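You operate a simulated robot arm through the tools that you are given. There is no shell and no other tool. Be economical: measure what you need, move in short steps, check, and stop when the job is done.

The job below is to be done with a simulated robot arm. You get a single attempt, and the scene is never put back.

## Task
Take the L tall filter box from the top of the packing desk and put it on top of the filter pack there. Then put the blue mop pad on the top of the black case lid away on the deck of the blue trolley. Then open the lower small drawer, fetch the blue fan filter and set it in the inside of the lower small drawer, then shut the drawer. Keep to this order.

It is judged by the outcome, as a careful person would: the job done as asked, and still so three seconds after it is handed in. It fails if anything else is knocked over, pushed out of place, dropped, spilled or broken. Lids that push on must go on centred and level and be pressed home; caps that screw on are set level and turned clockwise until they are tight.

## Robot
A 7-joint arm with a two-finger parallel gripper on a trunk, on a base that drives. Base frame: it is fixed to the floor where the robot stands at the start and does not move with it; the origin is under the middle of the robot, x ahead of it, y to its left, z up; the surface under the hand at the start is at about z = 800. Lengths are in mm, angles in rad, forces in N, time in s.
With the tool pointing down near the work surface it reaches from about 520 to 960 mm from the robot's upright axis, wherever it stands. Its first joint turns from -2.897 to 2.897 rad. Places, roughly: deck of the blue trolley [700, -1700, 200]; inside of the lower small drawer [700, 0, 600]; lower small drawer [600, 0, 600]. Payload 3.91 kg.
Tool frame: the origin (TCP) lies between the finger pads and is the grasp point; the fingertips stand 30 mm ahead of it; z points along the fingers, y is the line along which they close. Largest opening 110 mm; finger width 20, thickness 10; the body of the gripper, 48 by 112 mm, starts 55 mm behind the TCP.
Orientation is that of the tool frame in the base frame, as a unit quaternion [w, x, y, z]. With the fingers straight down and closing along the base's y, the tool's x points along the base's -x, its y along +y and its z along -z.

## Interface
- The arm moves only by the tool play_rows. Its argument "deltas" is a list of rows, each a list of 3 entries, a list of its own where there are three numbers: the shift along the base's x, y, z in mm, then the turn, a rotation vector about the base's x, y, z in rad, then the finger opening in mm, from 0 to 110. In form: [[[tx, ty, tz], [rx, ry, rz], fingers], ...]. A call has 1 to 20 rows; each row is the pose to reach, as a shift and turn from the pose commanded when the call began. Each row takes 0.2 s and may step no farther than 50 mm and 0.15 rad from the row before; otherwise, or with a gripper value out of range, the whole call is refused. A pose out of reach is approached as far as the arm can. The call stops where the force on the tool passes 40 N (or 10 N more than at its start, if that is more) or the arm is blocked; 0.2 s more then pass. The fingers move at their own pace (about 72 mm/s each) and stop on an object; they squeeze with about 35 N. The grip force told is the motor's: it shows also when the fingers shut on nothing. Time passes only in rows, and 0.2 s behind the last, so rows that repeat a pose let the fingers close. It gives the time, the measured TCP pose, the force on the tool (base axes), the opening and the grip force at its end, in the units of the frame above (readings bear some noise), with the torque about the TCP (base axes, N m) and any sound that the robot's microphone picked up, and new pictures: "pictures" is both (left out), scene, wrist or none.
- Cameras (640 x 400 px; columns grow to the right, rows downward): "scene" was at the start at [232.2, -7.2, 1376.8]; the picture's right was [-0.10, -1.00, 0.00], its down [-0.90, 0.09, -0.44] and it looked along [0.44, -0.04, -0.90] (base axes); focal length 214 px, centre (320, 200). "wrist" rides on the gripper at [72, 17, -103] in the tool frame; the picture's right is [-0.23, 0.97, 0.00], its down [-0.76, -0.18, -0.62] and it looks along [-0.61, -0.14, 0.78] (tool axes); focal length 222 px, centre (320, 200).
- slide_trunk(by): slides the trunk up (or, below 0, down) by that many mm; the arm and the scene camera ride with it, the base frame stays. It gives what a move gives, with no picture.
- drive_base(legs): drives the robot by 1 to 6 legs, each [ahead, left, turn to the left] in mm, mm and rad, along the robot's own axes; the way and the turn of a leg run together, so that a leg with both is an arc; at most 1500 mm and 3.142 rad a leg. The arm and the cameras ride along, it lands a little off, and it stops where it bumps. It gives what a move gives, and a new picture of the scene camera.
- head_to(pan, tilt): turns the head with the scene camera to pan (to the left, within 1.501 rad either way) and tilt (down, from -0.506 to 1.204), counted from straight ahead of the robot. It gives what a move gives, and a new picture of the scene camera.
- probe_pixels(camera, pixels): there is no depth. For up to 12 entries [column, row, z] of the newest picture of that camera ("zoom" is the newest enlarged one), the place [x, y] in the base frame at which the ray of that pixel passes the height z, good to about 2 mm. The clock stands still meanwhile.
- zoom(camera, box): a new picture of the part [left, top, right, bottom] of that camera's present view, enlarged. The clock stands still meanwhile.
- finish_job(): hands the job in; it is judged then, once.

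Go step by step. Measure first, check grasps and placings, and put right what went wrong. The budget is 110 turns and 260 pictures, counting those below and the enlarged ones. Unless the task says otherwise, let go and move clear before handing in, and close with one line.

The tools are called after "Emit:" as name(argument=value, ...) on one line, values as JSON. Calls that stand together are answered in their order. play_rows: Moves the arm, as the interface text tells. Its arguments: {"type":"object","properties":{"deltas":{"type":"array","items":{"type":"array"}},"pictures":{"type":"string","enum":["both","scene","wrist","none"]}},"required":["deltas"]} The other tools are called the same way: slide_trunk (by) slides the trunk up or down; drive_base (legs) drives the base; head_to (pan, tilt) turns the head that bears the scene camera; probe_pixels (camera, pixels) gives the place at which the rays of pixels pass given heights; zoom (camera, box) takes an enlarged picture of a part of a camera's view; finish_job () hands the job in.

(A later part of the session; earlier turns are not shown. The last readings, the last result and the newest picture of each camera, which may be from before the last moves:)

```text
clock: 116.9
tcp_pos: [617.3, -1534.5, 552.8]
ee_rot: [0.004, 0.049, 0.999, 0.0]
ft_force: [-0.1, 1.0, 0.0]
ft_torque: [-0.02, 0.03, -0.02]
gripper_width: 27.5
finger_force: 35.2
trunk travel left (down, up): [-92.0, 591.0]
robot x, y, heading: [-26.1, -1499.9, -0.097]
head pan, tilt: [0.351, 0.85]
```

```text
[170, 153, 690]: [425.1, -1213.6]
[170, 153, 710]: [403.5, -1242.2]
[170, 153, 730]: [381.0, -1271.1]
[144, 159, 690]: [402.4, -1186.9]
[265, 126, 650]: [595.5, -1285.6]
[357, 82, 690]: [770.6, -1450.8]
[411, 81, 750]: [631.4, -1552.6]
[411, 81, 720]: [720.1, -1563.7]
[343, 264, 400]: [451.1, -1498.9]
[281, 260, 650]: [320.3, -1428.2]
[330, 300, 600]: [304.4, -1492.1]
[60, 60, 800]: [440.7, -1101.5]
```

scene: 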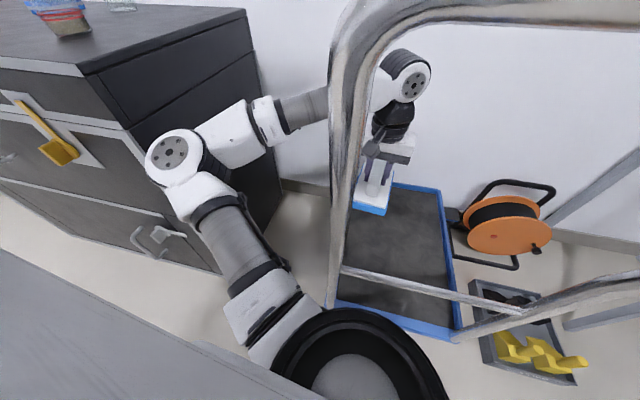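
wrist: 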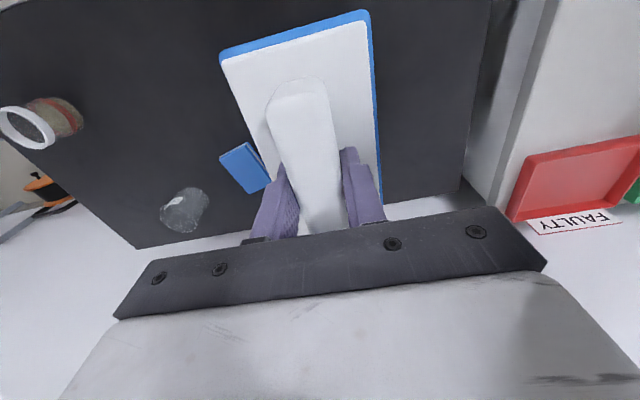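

The elbow's left side (144,159) sits close to the case's lower-body rim. I'll probe that rim.

Emit:
probe_pixels(camera="scene", pixels=[[78, 75, 800], [130, 130, 600], [130, 130, 640], [130, 130, 680], [222, 274, 0], [222, 274, 50], [222, 274, 100], [280, 178, 0], [250, 52, 640], [144, 159, 600], [144, 159, 640], [247, 10, 800]])

Emit:
zoom(camera="scene", box=[60, 50, 300, 280])

```text
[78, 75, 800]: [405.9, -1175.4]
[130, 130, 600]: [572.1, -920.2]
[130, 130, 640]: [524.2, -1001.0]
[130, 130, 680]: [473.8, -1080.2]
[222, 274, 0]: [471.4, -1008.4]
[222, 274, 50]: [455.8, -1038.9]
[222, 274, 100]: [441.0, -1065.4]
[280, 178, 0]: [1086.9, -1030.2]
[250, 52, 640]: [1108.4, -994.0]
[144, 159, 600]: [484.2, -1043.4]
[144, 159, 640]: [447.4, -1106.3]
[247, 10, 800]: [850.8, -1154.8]
```

```text
1.74 times, centred on (180, 165) of scene
```

zoom: 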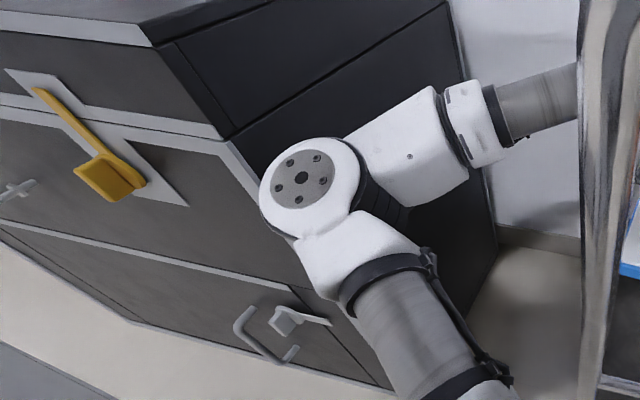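

The geometry shows clearance everywhere, so I'll try lowering with the arm instead of the trunk, in small steps with the built-in stop.

Emit:
play_rows(deltas=[[[0, 0, -15], [0, 0, 0], 10], [[0, 0, -30], [0, 0, 0], 10], [[0, 0, -45], [0, 0, 0], 10], [[0, 0, -60], [0, 0, 0], 10], [[0, 0, -75], [0, 0, 0], 10], [[0, 0, -90], [0, 0, 0], 10], [[0, 0, -90], [0, 0, 0], 10]])

```text
clock: 118.5
tcp_pos: [617.3, -1535.8, 461.6]
ee_rot: [0.004, 0.05, 0.999, 0.0]
ft_force: [-0.2, 0.6, -1.3]
ft_torque: [0.0, 0.01, 0.02]
gripper_width: 27.5
finger_force: 34.9
trunk travel left (down, up): [-92.0, 591.0]
robot x, y, heading: [-26.9, -1500.4, -0.097]
head pan, tilt: [0.351, 0.85]
```

scene: 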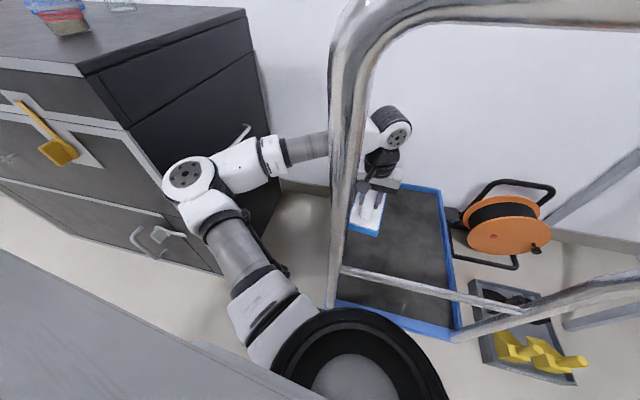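
wrist: 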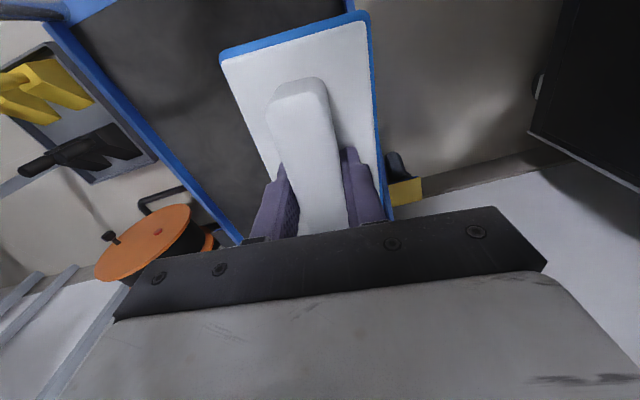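

Arm lowering is free, and the elbow moved away from the case. I'll continue down to ~30 mm above the deck.

Emit:
play_rows(deltas=[[[0, 0, -20], [0, 0, 0], 10], [[0, -5, -40], [0, 0, 0], 10], [[0, -8, -60], [0, 0, 0], 10], [[0, -10, -80], [0, 0, 0], 10], [[0, -10, -100], [0, 0, 0], 10], [[0, -10, -120], [0, 0, 0], 10], [[0, -10, -135], [0, 0, 0], 10], [[0, -10, -150], [0, 0, 0], 10], [[0, -10, -150], [0, 0, 0], 10]])

```text
clock: 120.5
tcp_pos: [616.9, -1543.5, 311.1]
ee_rot: [0.004, 0.05, 0.999, 0.001]
ft_force: [-0.8, 0.4, -1.5]
ft_torque: [-0.04, 0.0, 0.0]
gripper_width: 27.5
finger_force: 34.5
trunk travel left (down, up): [-92.0, 591.0]
robot x, y, heading: [-28.1, -1501.8, -0.102]
head pan, tilt: [0.351, 0.85]
```

scene: 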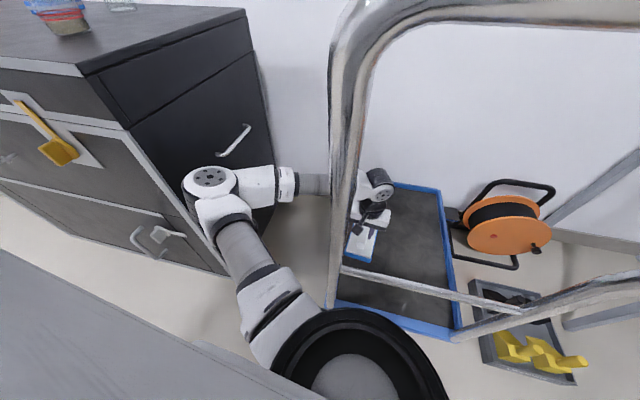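
wrist: 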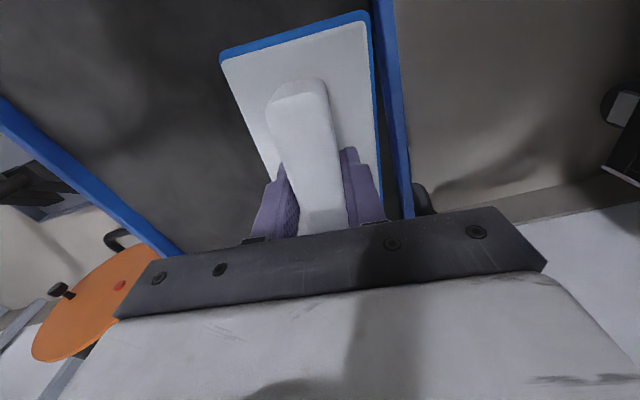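

The pad is near the blue rim on its left, so I'll shift 22 mm right and lower slowly.

Emit:
play_rows(deltas=[[[0, -12, 0], [0, 0, 0], 10], [[0, -22, -10], [0, 0, 0], 10], [[0, -22, -22], [0, 0, 0], 10], [[0, -22, -32], [0, 0, 0], 10], [[0, -22, -32], [0, 0, 0], 10]], pictures="wrist")

Emit:
play_rows(deltas=[[[0, 0, -3], [0, 0, 0], 10], [[0, 0, -6], [0, 0, 0], 10], [[0, 0, -9], [0, 0, 0], 10], [[0, 0, -12], [0, 0, 0], 10], [[0, 0, -15], [0, 0, 0], 10], [[0, 0, -18], [0, 0, 0], 10], [[0, 0, -21], [0, 0, 0], 10], [[0, 0, -24], [0, 0, 0], 10]])

```text
clock: 121.7
tcp_pos: [616.0, -1566.6, 278.6]
ee_rot: [0.005, 0.05, 0.999, 0.0]
ft_force: [-0.1, 0.0, -0.9]
ft_torque: [-0.01, -0.01, 0.0]
gripper_width: 27.6
finger_force: 35.4
trunk travel left (down, up): [-92.0, 591.0]
robot x, y, heading: [-24.6, -1498.5, -0.1]
head pan, tilt: [0.351, 0.85]
```

wrist: 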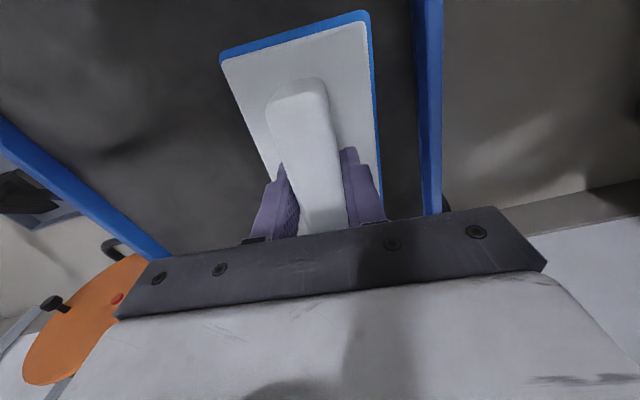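

```text
clock: 123.5
tcp_pos: [617.0, -1565.4, 257.6]
ee_rot: [0.004, 0.049, 0.999, 0.001]
ft_force: [0.3, -1.1, -1.1]
ft_torque: [0.0, -0.01, 0.03]
gripper_width: 27.5
finger_force: 34.8
trunk travel left (down, up): [-92.0, 591.0]
robot x, y, heading: [-25.4, -1502.7, -0.099]
head pan, tilt: [0.351, 0.85]
```

scene: 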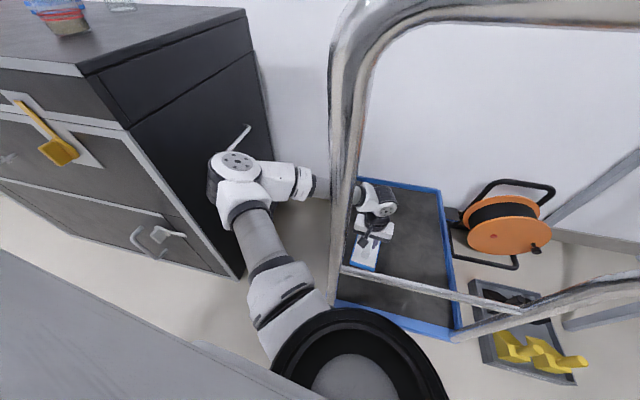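
wrist: 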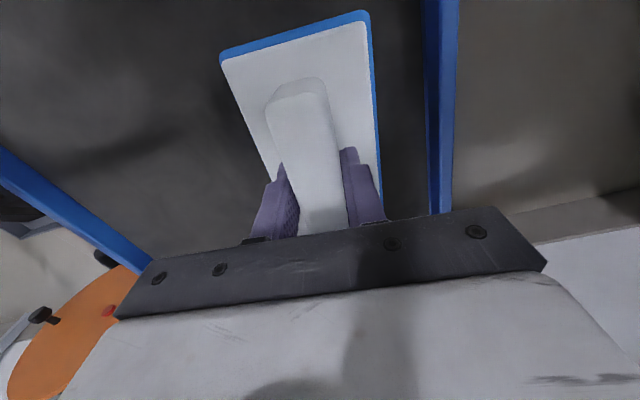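

No contact yet at 257.6; the deck seems a little lower. I'll continue in small steps.

Emit:
play_rows(deltas=[[[0, 0, -3], [0, 0, 0], 10], [[0, 0, -6], [0, 0, 0], 10], [[0, 0, -9], [0, 0, 0], 10], [[0, 0, -12], [0, 0, 0], 10], [[0, 0, -15], [0, 0, 0], 10], [[0, 0, -18], [0, 0, 0], 10], [[0, 0, -21], [0, 0, 0], 10], [[0, 0, -24], [0, 0, 0], 10], [[0, 0, -27], [0, 0, 0], 10], [[0, 0, -30], [0, 0, 0], 10]])

```text
clock: 125.7
tcp_pos: [616.7, -1566.6, 230.5]
ee_rot: [0.005, 0.05, 0.999, 0.0]
ft_force: [-8.0, 4.7, 29.5]
ft_torque: [-0.03, 1.08, 0.01]
gripper_width: 27.5
finger_force: 35.7
trunk travel left (down, up): [-92.0, 591.0]
robot x, y, heading: [-27.2, -1499.1, -0.101]
head pan, tilt: [0.351, 0.85]
```

scene: 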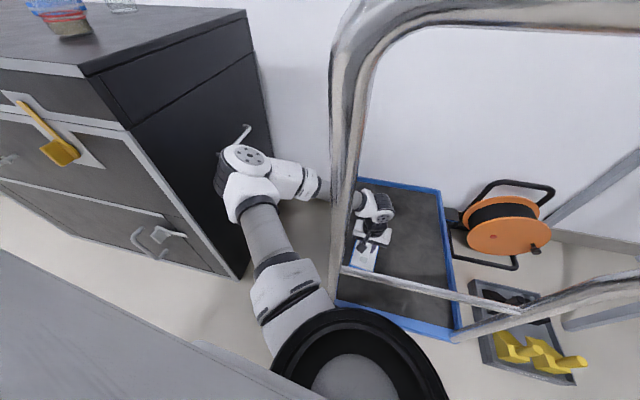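
wrist: 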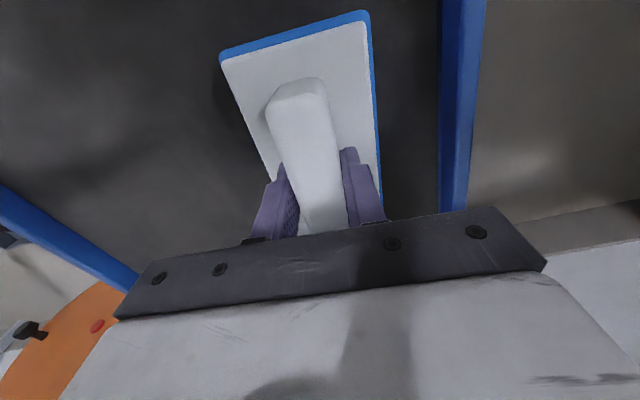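

Firm contact with the deck at 230.5. I'll release and back up along the same path.

Emit:
play_rows(deltas=[[[0, 0, 2], [0, 0, 0], 30], [[0, 0, 2], [0, 0, 0], 45], [[0, 0, 2], [0, 0, 0], 60], [[0, 0, 2], [0, 0, 0], 60], [[0, 0, 20], [0, 0, 0], 60], [[0, 0, 40], [0, 0, 0], 60]], pictures="wrist")

Emit:
play_rows(deltas=[[[0, 0, 20], [0, 0, 0], 60], [[0, 20, 40], [0, 0, 0], 60], [[0, 25, 70], [0, 0, 0], 60], [[0, 30, 100], [0, 0, 0], 60], [[0, 32, 130], [0, 0, 0], 60], [[0, 32, 160], [0, 0, 0], 60], [[0, 32, 190], [0, 0, 0], 60], [[0, 32, 220], [0, 0, 0], 60], [[0, 32, 250], [0, 0, 0], 60], [[0, 32, 281], [0, 0, 0], 60], [[0, 32, 281], [0, 0, 0], 60]])

```text
clock: 127.1
tcp_pos: [616.9, -1566.3, 268.8]
ee_rot: [0.005, 0.05, 0.999, 0.0]
ft_force: [-0.5, -0.1, -0.6]
ft_torque: [-0.02, -0.01, 0.02]
gripper_width: 59.8
finger_force: 0.0
trunk travel left (down, up): [-92.0, 591.0]
robot x, y, heading: [-26.6, -1499.5, -0.099]
head pan, tilt: [0.351, 0.85]
```

wrist: 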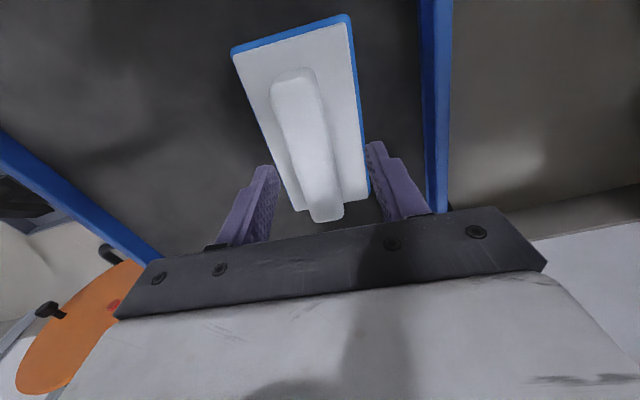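

```text
clock: 129.5
tcp_pos: [615.7, -1535.0, 548.7]
ee_rot: [0.003, 0.049, 0.999, 0.0]
ft_force: [-0.9, -1.3, 0.5]
ft_torque: [-0.03, -0.03, -0.01]
gripper_width: 60.0
finger_force: 0.1
trunk travel left (down, up): [-92.0, 591.0]
robot x, y, heading: [-26.2, -1500.0, -0.102]
head pan, tilt: [0.351, 0.85]
```

scene: 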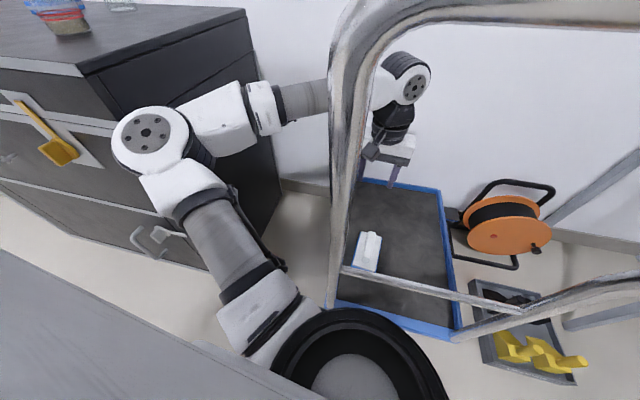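
wrist: 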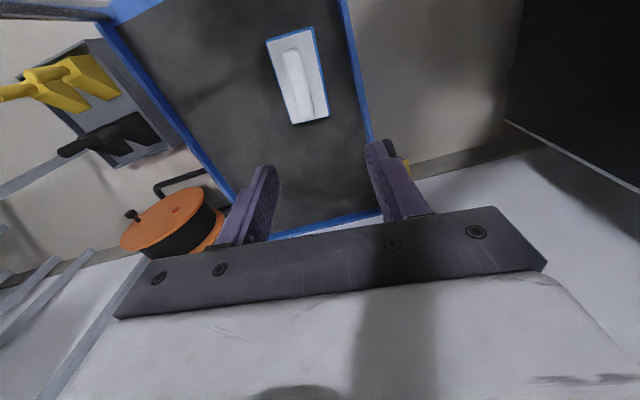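

The mop pad is on the deck, but the elbow has drifted a bit. I'll probe it before raising the trunk.

Emit:
probe_pixels(camera="scene", pixels=[[148, 140, 700], [148, 140, 720], [148, 140, 740], [148, 140, 760], [113, 143, 720], [113, 143, 740], [113, 143, 760], [190, 115, 720]])

```text
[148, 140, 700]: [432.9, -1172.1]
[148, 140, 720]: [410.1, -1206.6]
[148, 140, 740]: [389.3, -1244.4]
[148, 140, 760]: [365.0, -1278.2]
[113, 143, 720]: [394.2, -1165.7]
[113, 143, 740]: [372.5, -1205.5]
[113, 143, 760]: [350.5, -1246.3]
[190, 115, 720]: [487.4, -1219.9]
```

The elbow is at about (378, −1260, 750), clear of the case. I'll raise the trunk back up.

Emit:
slide_trunk(by=150)

Emit:
slide_trunk(by=358)

Emit:
drive_base(legs=[[-320, 0, 0], [0, 0, 0.1]])

```text
clock: 131.3
tcp_pos: [616.6, -1535.0, 700.0]
ee_rot: [0.004, 0.05, 0.999, 0.0]
ft_force: [0.4, 0.6, 0.1]
ft_torque: [0.02, 0.03, -0.01]
gripper_width: 60.1
finger_force: 0.0
trunk travel left (down, up): [-242.0, 441.0]
robot x, y, heading: [-26.7, -1502.4, -0.102]
head pan, tilt: [0.351, 0.85]
```

```text
clock: 134.7
tcp_pos: [615.6, -1535.4, 1056.5]
ee_rot: [0.004, 0.05, 0.999, 0.001]
ft_force: [0.0, -0.4, -0.5]
ft_torque: [0.01, 0.01, 0.0]
gripper_width: 59.8
finger_force: 0.1
trunk travel left (down, up): [-600.0, 83.0]
robot x, y, heading: [-27.1, -1498.8, -0.1]
head pan, tilt: [0.351, 0.85]
```

```text
clock: 137.4
tcp_pos: [307.4, -1437.5, 1057.2]
ee_rot: [0.004, -0.002, 1.0, 0.001]
ft_force: [-0.6, 0.4, 0.8]
ft_torque: [-0.02, 0.02, -0.03]
gripper_width: 60.2
finger_force: 0.0
trunk travel left (down, up): [-600.0, 83.0]
robot x, y, heading: [-335.9, -1474.1, 0.001]
head pan, tilt: [0.351, 0.85]
```

scene: 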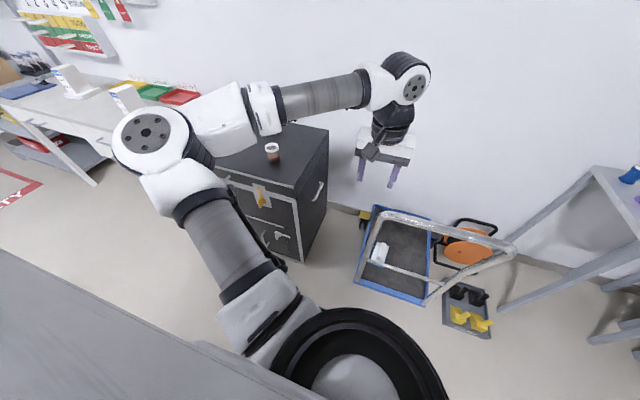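

The pad lies on the trolley deck and nothing was disturbed. Now I'll drive to the desk drawers and look at them.

Emit:
drive_base(legs=[[-60, 0, 0], [0, 1470, 0]])

Emit:
head_to(pan=0.0, tilt=0.7)

Emit:
zoom(camera="scene", box=[180, 180, 420, 330])

```text
clock: 149.6
tcp_pos: [229.8, 52.2, 1057.1]
ee_rot: [0.005, -0.013, 1.0, 0.001]
ft_force: [-1.2, -0.3, -0.4]
ft_torque: [-0.01, 0.03, -0.01]
gripper_width: 59.9
finger_force: 0.1
trunk travel left (down, up): [-600.0, 83.0]
robot x, y, heading: [-412.3, 8.4, 0.021]
head pan, tilt: [0.351, 0.85]
```

scene: 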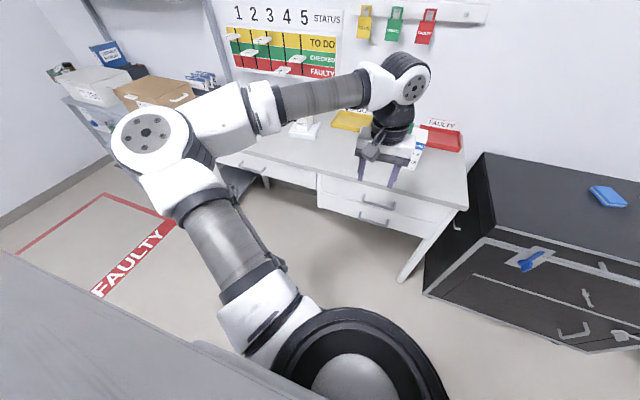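

```text
clock: 150.4
tcp_pos: [229.7, 52.7, 1058.3]
ee_rot: [0.004, -0.011, 1.0, 0.001]
ft_force: [-0.2, 0.3, -0.7]
ft_torque: [-0.02, -0.04, 0.01]
gripper_width: 60.0
finger_force: 0.1
trunk travel left (down, up): [-600.0, 83.0]
robot x, y, heading: [-412.7, 9.7, 0.021]
head pan, tilt: [0.0, 0.7]
```

scene: 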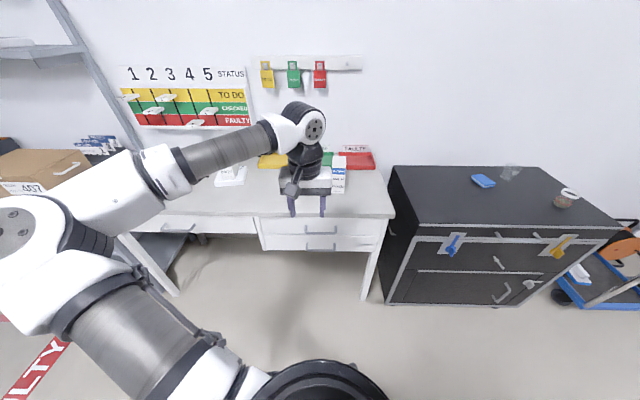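

```text
2.67 times, centred on (300, 255) of scene
```

zoom: 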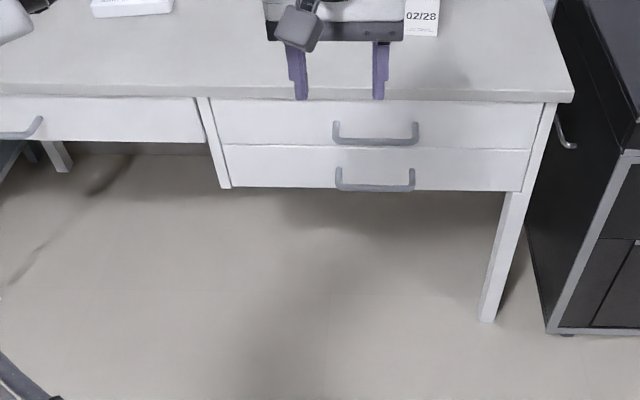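

I'll probe the drawer front and handles to find their heights.

Emit:
probe_pixels(camera="zoom", pixels=[[300, 92, 800], [300, 101, 770], [380, 147, 650], [380, 147, 680], [380, 190, 540], [380, 190, 570], [380, 190, 600], [375, 188, 600], [375, 188, 580], [340, 188, 590], [413, 188, 590], [375, 142, 690]])

```text
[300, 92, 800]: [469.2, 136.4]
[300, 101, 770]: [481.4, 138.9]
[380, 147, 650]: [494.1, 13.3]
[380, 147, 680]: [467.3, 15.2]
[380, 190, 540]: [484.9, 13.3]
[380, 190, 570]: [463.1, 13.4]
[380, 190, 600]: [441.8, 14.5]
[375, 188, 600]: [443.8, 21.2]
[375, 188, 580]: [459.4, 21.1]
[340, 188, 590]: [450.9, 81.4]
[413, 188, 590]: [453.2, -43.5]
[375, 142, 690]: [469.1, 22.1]
```

The lower handle is a horizontal bar at about (447, 18, 596), ~35 mm proud of the front. I'll turn the tool to point ahead (+x) with the fingers closing vertically, in free space.

Emit:
play_rows(deltas=[[[10, -2, 0], [0.0864, -0.0864, -0.0864], 60], [[20, -4, 0], [0.1727, -0.1727, -0.1727], 60], [[30, -6, 0], [0.2591, -0.2591, -0.2591], 60], [[40, -8, 0], [0.3455, -0.3455, -0.3455], 60], [[50, -10, 0], [0.4319, -0.4319, -0.4319], 60], [[60, -12, 0], [0.5182, -0.5182, -0.5182], 60], [[70, -14, 0], [0.6046, -0.6046, -0.6046], 60], [[80, -16, 0], [0.691, -0.691, -0.691], 60], [[90, -18, 0], [0.7773, -0.7773, -0.7773], 60], [[100, -20, 0], [0.8637, -0.8637, -0.8637], 60], [[105, -22, 0], [0.9501, -0.9501, -0.9501], 60], [[110, -24, 0], [1.0364, -1.0364, -1.0364], 60], [[115, -28, 0], [1.1228, -1.1228, -1.1228], 60], [[120, -34, 0], [1.2092, -1.2092, -1.2092], 60], [[120, -34, 0], [1.2092, -1.2092, -1.2092], 60]])

```text
clock: 153.6
tcp_pos: [340.4, 25.9, 1057.3]
ee_rot: [0.46, 0.445, 0.626, 0.446]
ft_force: [-0.5, 0.5, -0.5]
ft_torque: [0.03, 0.0, 0.0]
gripper_width: 60.2
finger_force: 0.2
out of reach, approached as far as the arm can: row 13, 14, 15
trunk travel left (down, up): [-600.0, 83.0]
robot x, y, heading: [-413.6, 4.7, 0.022]
head pan, tilt: [0.0, 0.7]
```

scene: 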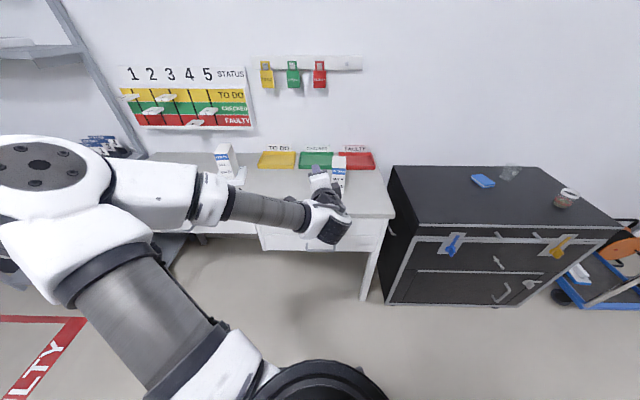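
wrist: 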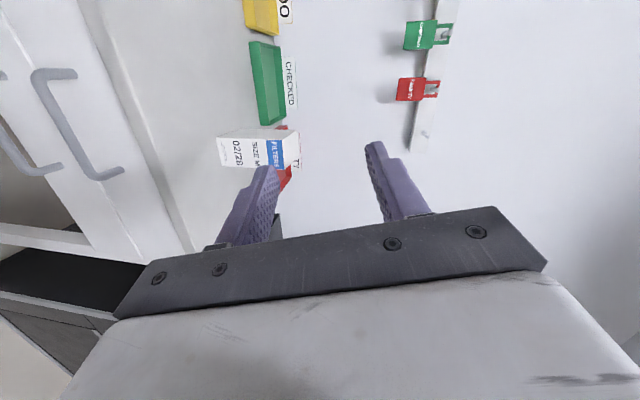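

The tool is within 0.3 rad of the target. I'll finish the turn while raising the hand a bit relative to the shoulder, which should ease the wrist.

Emit:
play_rows(deltas=[[[0, 0, 30], [0.02, -0.02, -0.02], 60], [[0, 0, 60], [0.04, -0.04, -0.04], 60], [[0, 0, 90], [0.08, -0.07, -0.07], 60], [[0, 0, 110], [0.12, -0.1, -0.1], 60], [[0, 0, 120], [0.16, -0.13, -0.13], 60], [[0, 0, 120], [0.195, -0.166, -0.167], 60], [[0, 0, 120], [0.195, -0.166, -0.167], 60]], pictures="none")

```text
clock: 155.2
tcp_pos: [339.2, 28.4, 1175.9]
ee_rot: [0.5, 0.5, 0.501, 0.5]
ft_force: [0.0, 0.4, 0.0]
ft_torque: [-0.05, 0.0, 0.01]
gripper_width: 60.0
finger_force: 0.1
trunk travel left (down, up): [-600.0, 83.0]
robot x, y, heading: [-412.7, 9.0, 0.019]
head pan, tilt: [0.0, 0.7]
```

The tool is exactly horizontal. Its tips are at x≈369, clear of the desk, so I'll lower the trunk to bring the hand to the lower handle's height.

Emit:
slide_trunk(by=-578)

Emit:
head_to(pan=0.0, tilt=0.45)

Emit:
zoom(camera="wrist", box=[0, 0, 640, 400])

```text
refused: -578 is not a number from -400 to 400
```

```text
clock: 155.9
tcp_pos: [339.0, 27.5, 1175.7]
ee_rot: [0.501, 0.5, 0.501, 0.498]
ft_force: [0.3, -1.3, 0.4]
ft_torque: [0.0, 0.01, 0.0]
gripper_width: 59.9
finger_force: 0.0
trunk travel left (down, up): [-600.0, 83.0]
robot x, y, heading: [-412.6, 11.3, 0.018]
head pan, tilt: [0.0, 0.45]
```

scene: 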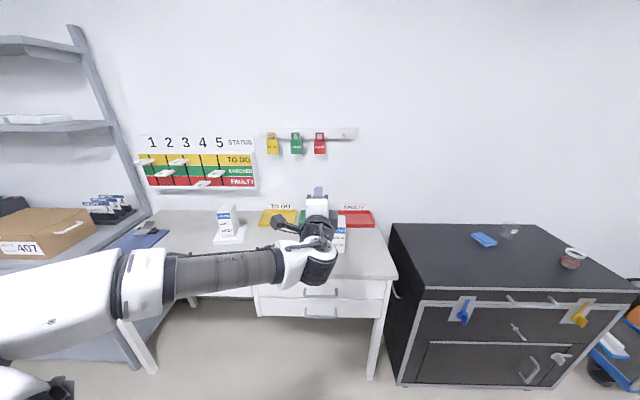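

```text
1.00 times, centred on (320, 200) of wrist (not enlarged: the box is as wide or as high as the picture)
```

zoom: 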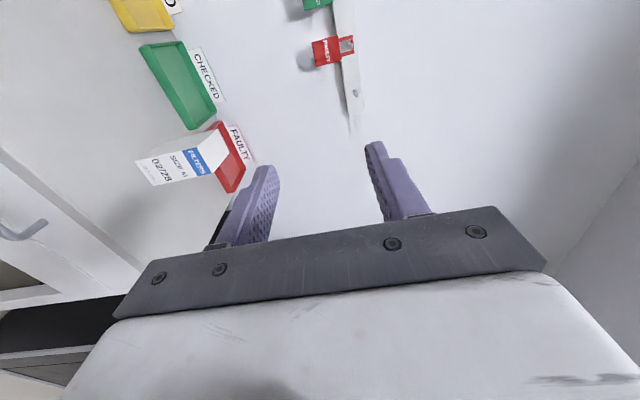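

Emit:
slide_trunk(by=-290)

Emit:
slide_trunk(by=-288)

Emit:
head_to(pan=0.0, tilt=0.3)

Emit:
zoom(camera="wrist", box=[0, 0, 640, 400])

```text
clock: 158.9
tcp_pos: [338.4, 27.7, 886.6]
ee_rot: [0.5, 0.5, 0.501, 0.499]
ft_force: [-0.3, -1.1, -0.5]
ft_torque: [-0.01, -0.02, -0.01]
gripper_width: 59.7
finger_force: 0.0
trunk travel left (down, up): [-310.0, 373.0]
robot x, y, heading: [-412.6, 6.1, 0.025]
head pan, tilt: [0.0, 0.45]
```

```text
clock: 162.0
tcp_pos: [337.2, 27.0, 650.1]
ee_rot: [0.502, 0.498, 0.499, 0.501]
ft_force: [0.2, -0.6, 0.2]
ft_torque: [0.02, 0.01, 0.01]
gripper_width: 60.1
finger_force: 0.1
trunk travel left (down, up): [-67.0, 616.0]
robot x, y, heading: [-409.1, 4.8, 0.022]
head pan, tilt: [0.0, 0.45]
stopped: the arm was blocked; the commanded pose is now the measured one
```

```text
clock: 162.7
tcp_pos: [338.1, 27.3, 648.1]
ee_rot: [0.501, 0.499, 0.499, 0.501]
ft_force: [0.5, 0.6, 0.7]
ft_torque: [-0.04, 0.0, -0.03]
gripper_width: 60.2
finger_force: 0.0
trunk travel left (down, up): [-67.0, 616.0]
robot x, y, heading: [-411.5, 5.3, 0.016]
head pan, tilt: [0.0, 0.3]
```

scene: 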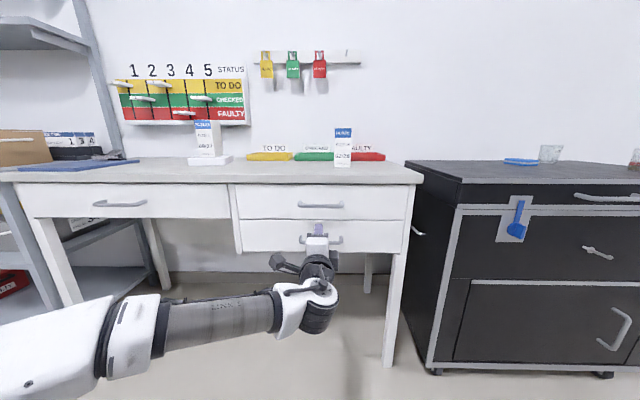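

```text
1.00 times, centred on (320, 200) of wrist (not enlarged: the box is as wide or as high as the picture)
```

zoom: 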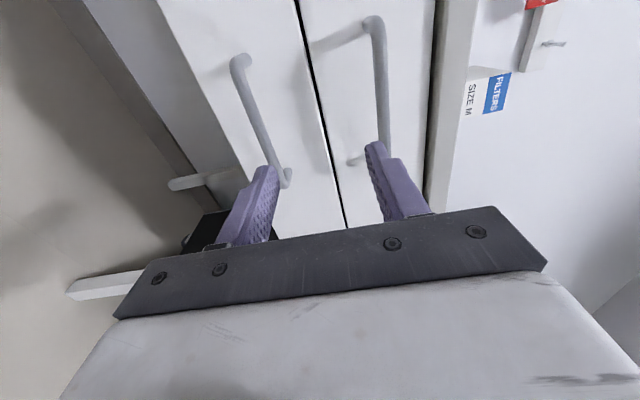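

The block at −533 was the trunk's own limit, not an outside object. I'll refine the lower handle's position from both views.

Emit:
probe_pixels(camera="scene", pixels=[[302, 242, 590], [302, 242, 600], [302, 242, 610], [343, 242, 600], [321, 207, 710], [321, 207, 720], [321, 220, 660], [321, 187, 760]])

Emit:
probe_pixels(camera="zoom", pixels=[[240, 62, 590], [240, 62, 600], [258, 115, 590], [258, 115, 600], [258, 115, 610], [283, 180, 600], [376, 25, 715], [380, 90, 710], [380, 90, 720]])

```text
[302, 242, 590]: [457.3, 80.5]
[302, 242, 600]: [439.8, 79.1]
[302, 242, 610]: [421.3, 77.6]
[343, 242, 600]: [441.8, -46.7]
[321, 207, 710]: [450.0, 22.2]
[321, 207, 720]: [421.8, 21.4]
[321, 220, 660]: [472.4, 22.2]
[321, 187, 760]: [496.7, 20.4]
```

```text
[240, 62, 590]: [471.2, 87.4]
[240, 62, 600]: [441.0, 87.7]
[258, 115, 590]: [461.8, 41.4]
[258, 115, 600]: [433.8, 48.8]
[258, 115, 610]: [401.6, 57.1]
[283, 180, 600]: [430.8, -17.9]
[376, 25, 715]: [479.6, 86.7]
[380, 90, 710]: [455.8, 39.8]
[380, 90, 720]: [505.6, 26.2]
```

The bar is at z≈596, x≈446, y from −46 to 80. I'll lower the hand to z 596 and move in.

Emit:
play_rows(deltas=[[[0, -3, -20], [0, 0, 0], 60], [[0, -6, -40], [0, 0, 0], 60], [[0, -7, -52], [0, 0, 0], 60], [[30, -7, -52], [0, 0, 0], 60], [[50, -7, -52], [0, 0, 0], 60], [[50, -7, -52], [0, 0, 0], 60]])

```text
clock: 164.1
tcp_pos: [338.6, 28.4, 638.4]
ee_rot: [0.5, 0.499, 0.502, 0.499]
ft_force: [-0.6, -0.3, 0.8]
ft_torque: [0.01, 0.0, -0.01]
gripper_width: 59.8
finger_force: 0.1
out of reach, approached as far as the arm can: row 1, 2, 3, 4, 5, 6
trunk travel left (down, up): [-67.0, 616.0]
robot x, y, heading: [-410.9, 7.4, 0.022]
head pan, tilt: [0.0, 0.3]
```

scene: 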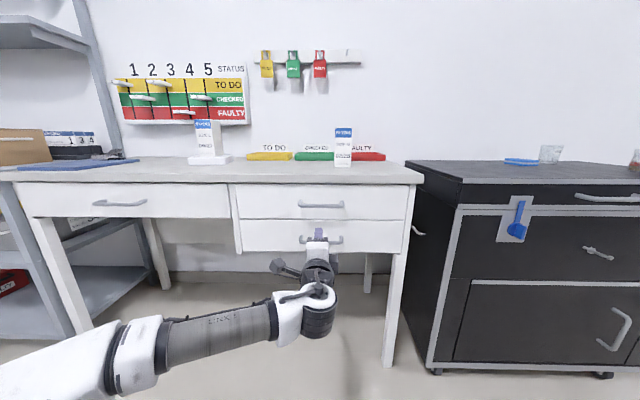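
wrist: 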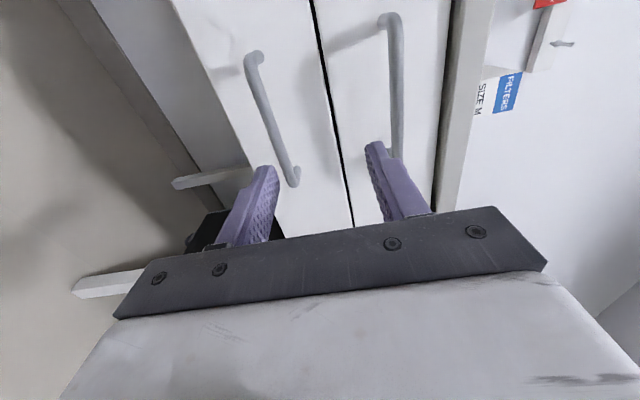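

Wrist limit again: at this height the tool must point slightly downward. I'll tilt it down 0.25 rad and lower.

Emit:
play_rows(deltas=[[[0, 0, 0], [0, 0.1, 0], 60], [[0, -4, -10], [0, 0.2, 0], 60], [[0, -8, -20], [0, 0.25, 0], 60], [[0, -8, -32], [0, 0.25, 0], 60], [[0, -8, -42], [0, 0.25, 0], 60], [[25, -8, -42], [0, 0.25, 0], 60], [[50, -8, -42], [0, 0.25, 0], 60], [[50, -8, -42], [0, 0.25, 0], 60]])

```text
clock: 165.9
tcp_pos: [390.0, 18.3, 592.5]
ee_rot: [0.435, 0.558, 0.557, 0.434]
ft_force: [-0.6, 0.3, 0.4]
ft_torque: [0.0, -0.02, 0.02]
gripper_width: 60.1
finger_force: 0.0
trunk travel left (down, up): [-67.0, 616.0]
robot x, y, heading: [-412.2, 4.8, 0.022]
head pan, tilt: [0.0, 0.3]
```

scene: 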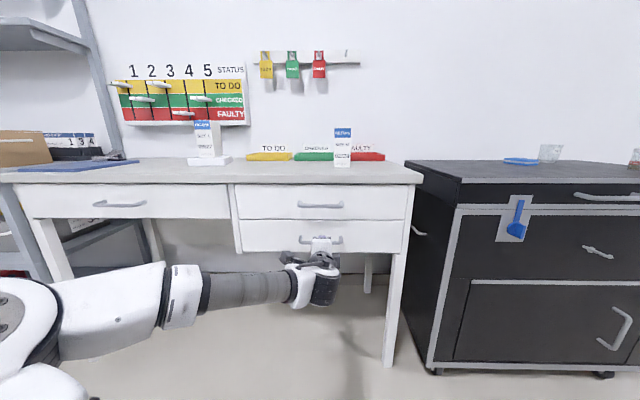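
wrist: 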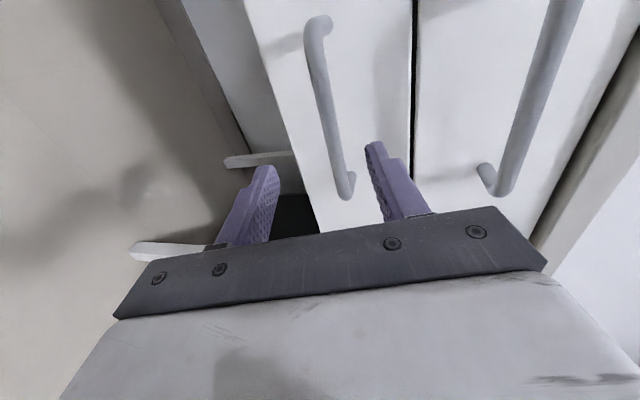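

The bar lies between the fingers. I'll go forward 52 mm and up 4, then close.

Emit:
play_rows(deltas=[[[18, 0, 3], [0, 0, 0], 60], [[36, 0, 4], [0, 0, 0], 60], [[46, 0, 5], [0, 0, 0], 60], [[53, 0, 5], [0, 0, 0], 60], [[53, 0, 5], [0, 0, 0], 60]])

```text
clock: 167.1
tcp_pos: [444.5, 18.2, 599.0]
ee_rot: [0.435, 0.558, 0.557, 0.435]
ft_force: [-0.1, 0.3, -0.4]
ft_torque: [0.0, 0.0, 0.02]
gripper_width: 59.9
finger_force: 0.0
trunk travel left (down, up): [-67.0, 616.0]
robot x, y, heading: [-415.6, 6.1, 0.02]
head pan, tilt: [0.0, 0.3]
```

scene: 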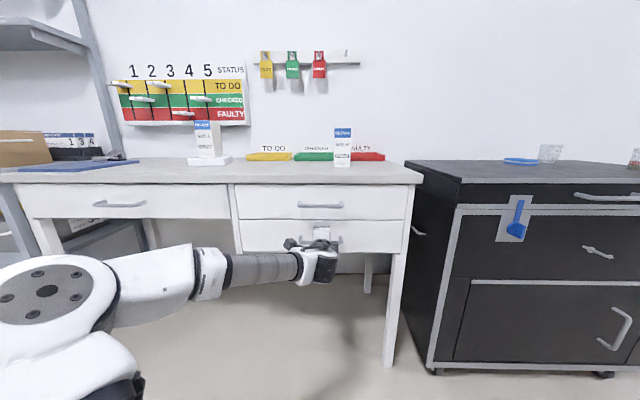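
wrist: 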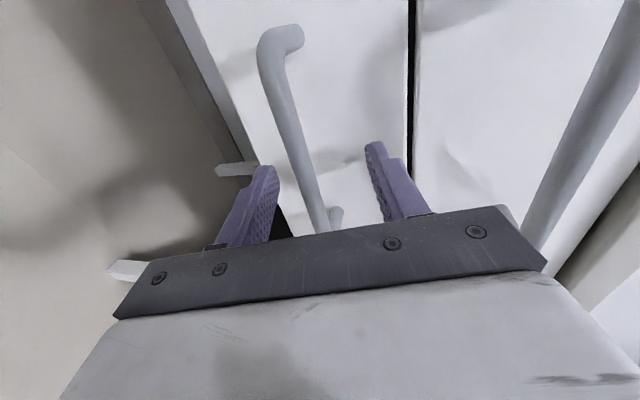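

The bar is well between the fingers. Closing.

Emit:
play_rows(deltas=[[[0, 0, 0], [0, 0, 0], 40], [[0, 0, 0], [0, 0, 0], 20], [[0, 0, 0], [0, 0, 0], 5], [[0, 0, 0], [0, 0, 0], 5]], pictures="wrist")

```text
clock: 168.1
tcp_pos: [442.8, 18.1, 595.7]
ee_rot: [0.434, 0.56, 0.558, 0.432]
ft_force: [-12.0, -1.1, -27.9]
ft_torque: [-0.07, 0.31, -0.28]
gripper_width: 20.0
finger_force: 15.5
trunk travel left (down, up): [-67.0, 616.0]
robot x, y, heading: [-408.4, 7.0, 0.023]
head pan, tilt: [0.0, 0.3]
```

wrist: 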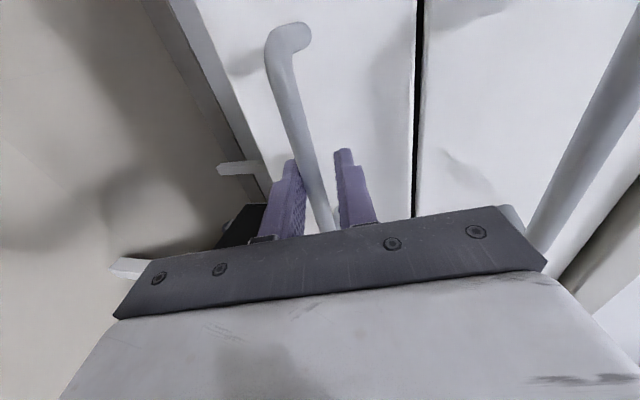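

One finger touched first (force −28 N in z), so I'll drop the hand ~6 mm to centre it and finish closing.

Emit:
play_rows(deltas=[[[0, 0, -3], [0, 0, 0], 20], [[0, 0, -6], [0, 0, 0], 10], [[0, 0, -6], [0, 0, 0], 5], [[0, 0, -6], [0, 0, 0], 5]], pictures="wrist")

```text
clock: 169.1
tcp_pos: [443.1, 18.7, 592.5]
ee_rot: [0.435, 0.558, 0.558, 0.434]
ft_force: [-12.3, 0.2, -15.9]
ft_torque: [0.01, 0.19, 0.02]
gripper_width: 14.1
finger_force: 9.0
trunk travel left (down, up): [-67.0, 616.0]
robot x, y, heading: [-416.8, 7.5, 0.023]
head pan, tilt: [0.0, 0.3]
```

wrist: 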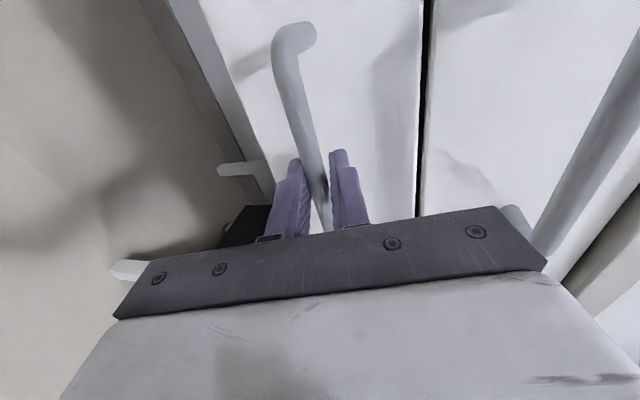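

Emit:
play_rows(deltas=[[[0, 0, -3], [0, 0, 0], 5], [[0, 0, -4], [0, 0, 0], 3], [[0, 0, -4], [0, 0, 0], 3]], pictures="none")

```text
clock: 169.9
tcp_pos: [444.0, 19.5, 591.9]
ee_rot: [0.434, 0.557, 0.557, 0.437]
ft_force: [-20.7, 7.3, 4.6]
ft_torque: [-0.3, 0.0, -0.54]
gripper_width: 11.8
finger_force: 45.0
trunk travel left (down, up): [-67.0, 616.0]
robot x, y, heading: [-408.4, 11.2, 0.022]
head pan, tilt: [0.0, 0.3]
```

Handle gripped at 11.8 mm. I'll pull the drawer out gently.

Emit:
play_rows(deltas=[[[-8, 0, 0], [0, 0, 0], 3], [[-20, 0, 0], [0, 0, 0], 3], [[-34, 0, 0], [0, 0, 0], 3], [[-48, 0, 0], [0, 0, 0], 3], [[-62, 0, 0], [0, 0, 0], 3], [[-76, 0, 0], [0, 0, 0], 3], [[-90, 0, 0], [0, 0, 0], 3]])

```text
clock: 171.4
tcp_pos: [361.5, 19.6, 591.7]
ee_rot: [0.438, 0.556, 0.556, 0.437]
ft_force: [-1.7, 6.0, 2.5]
ft_torque: [-0.14, 0.0, -1.05]
gripper_width: 11.6
finger_force: 44.7
trunk travel left (down, up): [-67.0, 616.0]
robot x, y, heading: [-410.9, 7.1, 0.024]
head pan, tilt: [0.0, 0.3]
stopped in row 7: the force on the tool passed its limit at 47 N (the readings are from after the stop); the commanded pose is now the measured one
```

scene: 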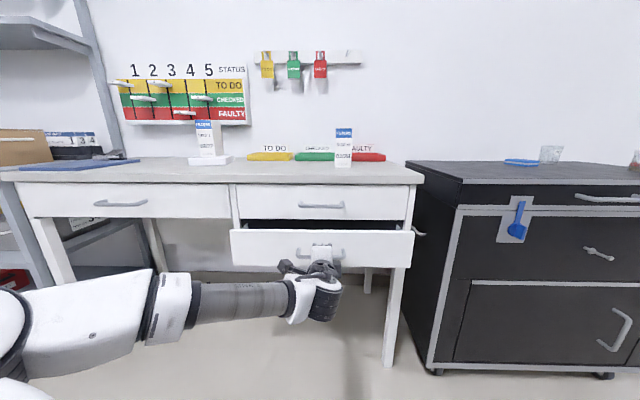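
wrist: 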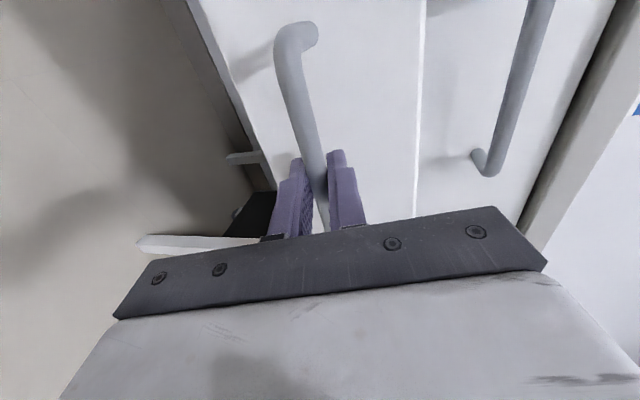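

The drawer is ~80 mm open; the force peaked from the pace. I'll continue with slower steps.

Emit:
play_rows(deltas=[[[-6, 0, 0], [0, 0, 0], 3], [[-14, 0, 0], [0, 0, 0], 3], [[-22, 0, 0], [0, 0, 0], 3], [[-30, 0, 0], [0, 0, 0], 3], [[-38, 0, 0], [0, 0, 0], 3], [[-46, 0, 0], [0, 0, 0], 3], [[-54, 0, 0], [0, 0, 0], 3], [[-62, 0, 0], [0, 0, 0], 3], [[-70, 0, 0], [0, 0, 0], 3], [[-78, 0, 0], [0, 0, 0], 3], [[-86, 0, 0], [0, 0, 0], 3], [[-94, 0, 0], [0, 0, 0], 3], [[-102, 0, 0], [0, 0, 0], 3], [[-110, 0, 0], [0, 0, 0], 3], [[-118, 0, 0], [0, 0, 0], 3], [[-126, 0, 0], [0, 0, 0], 3]])

```text
clock: 171.9
tcp_pos: [357.1, 18.3, 591.5]
ee_rot: [0.438, 0.553, 0.556, 0.44]
ft_force: [-2.0, 9.2, 3.5]
ft_torque: [0.03, 0.02, -0.59]
gripper_width: 11.7
finger_force: 44.5
trunk travel left (down, up): [-67.0, 616.0]
robot x, y, heading: [-411.5, 7.8, 0.023]
head pan, tilt: [0.0, 0.3]
stopped in row 2: the force on the tool passed its limit at 45 N (the readings are from after the stop); the commanded pose is now the measured one
```

scene: 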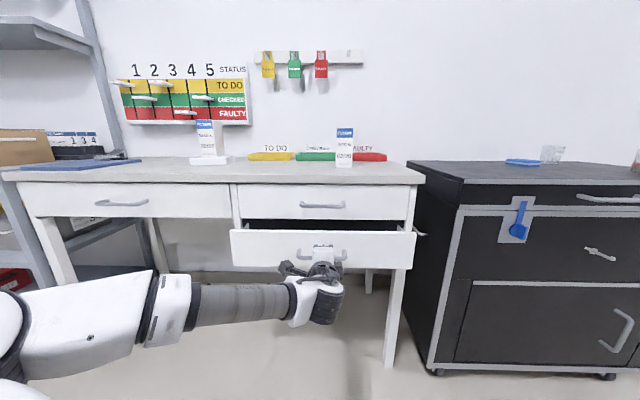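
wrist: 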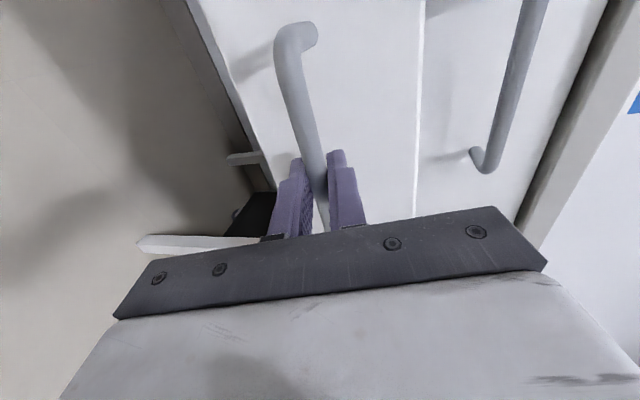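

High resistance at ~87 mm open. I'll try a short pull by driving the base back 40 mm, watching whether the handle follows.

Emit:
drive_base(legs=[[-40, 0, 0]])

```text
clock: 172.8
tcp_pos: [318.2, 17.8, 591.6]
ee_rot: [0.437, 0.553, 0.556, 0.44]
ft_force: [-1.3, 28.0, 12.2]
ft_torque: [0.09, -0.06, -0.28]
gripper_width: 11.7
finger_force: 45.7
trunk travel left (down, up): [-67.0, 616.0]
robot x, y, heading: [-451.4, 3.1, 0.025]
head pan, tilt: [0.0, 0.3]
```

scene: 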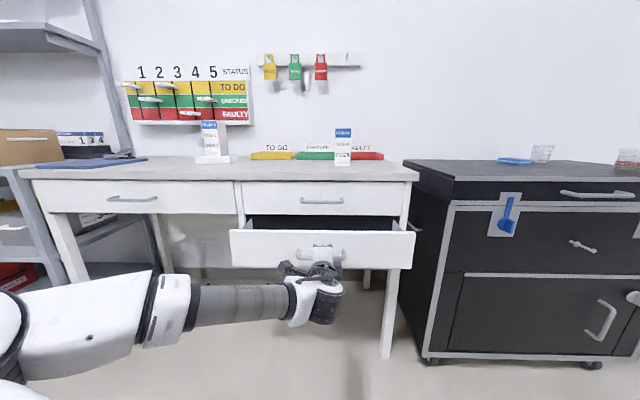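

The drawer follows the base pull smoothly. The sideways force shows the base drifted right, so I'll add a little left on the next pull.

Emit:
drive_base(legs=[[-40, 5, 0]])

```text
clock: 173.7
tcp_pos: [276.2, 19.3, 591.8]
ee_rot: [0.439, 0.555, 0.554, 0.439]
ft_force: [-2.5, -14.0, 3.2]
ft_torque: [-0.3, -0.02, -0.42]
gripper_width: 11.7
finger_force: 45.3
trunk travel left (down, up): [-67.0, 616.0]
robot x, y, heading: [-491.3, 8.1, 0.023]
head pan, tilt: [0.0, 0.3]
```

scene: 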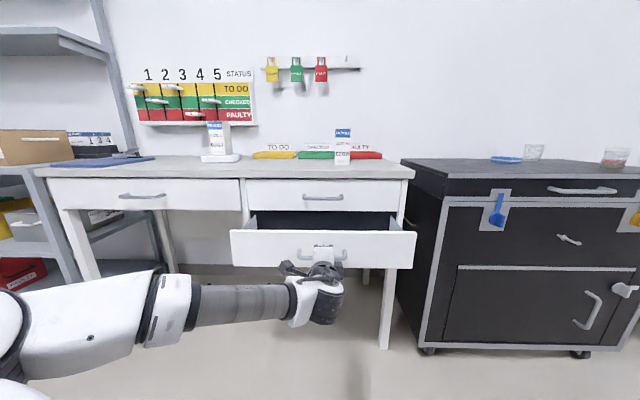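

168 mm open. One more 60 mm pull.

Emit:
drive_base(legs=[[-60, 0, 0]])

Emit:
head_to(pan=0.0, tilt=0.5)

```text
clock: 174.7
tcp_pos: [218.0, 18.9, 591.9]
ee_rot: [0.439, 0.553, 0.556, 0.439]
ft_force: [-1.6, 17.0, 6.4]
ft_torque: [-0.03, -0.06, -0.27]
gripper_width: 11.7
finger_force: 45.0
trunk travel left (down, up): [-67.0, 616.0]
robot x, y, heading: [-549.1, 12.7, 0.02]
head pan, tilt: [0.0, 0.3]
```

scene: 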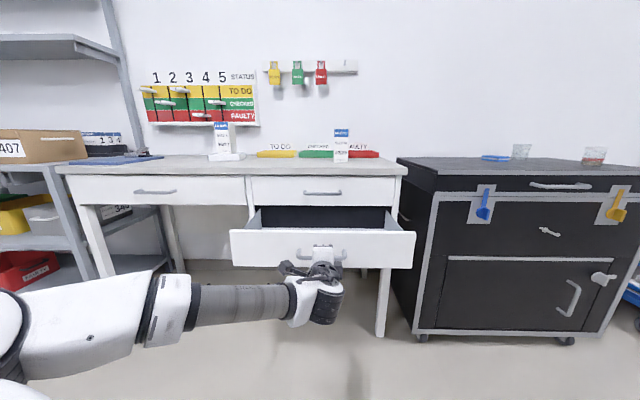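

```text
clock: 175.4
tcp_pos: [218.1, 18.2, 591.2]
ee_rot: [0.438, 0.554, 0.556, 0.439]
ft_force: [0.3, 3.5, 2.3]
ft_torque: [-0.07, 0.0, -0.36]
gripper_width: 11.7
finger_force: 45.3
trunk travel left (down, up): [-67.0, 616.0]
robot x, y, heading: [-546.2, 10.4, 0.026]
head pan, tilt: [0.0, 0.499]
```

scene: 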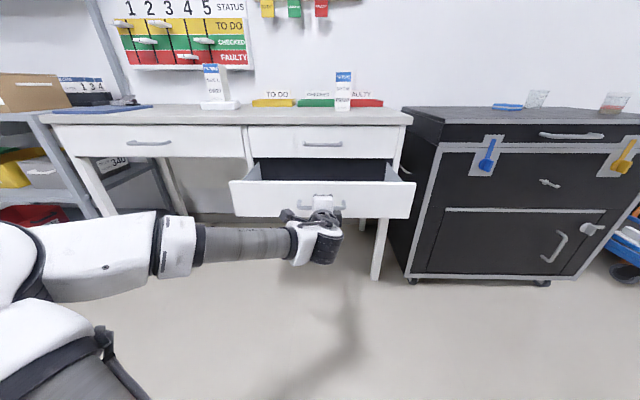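

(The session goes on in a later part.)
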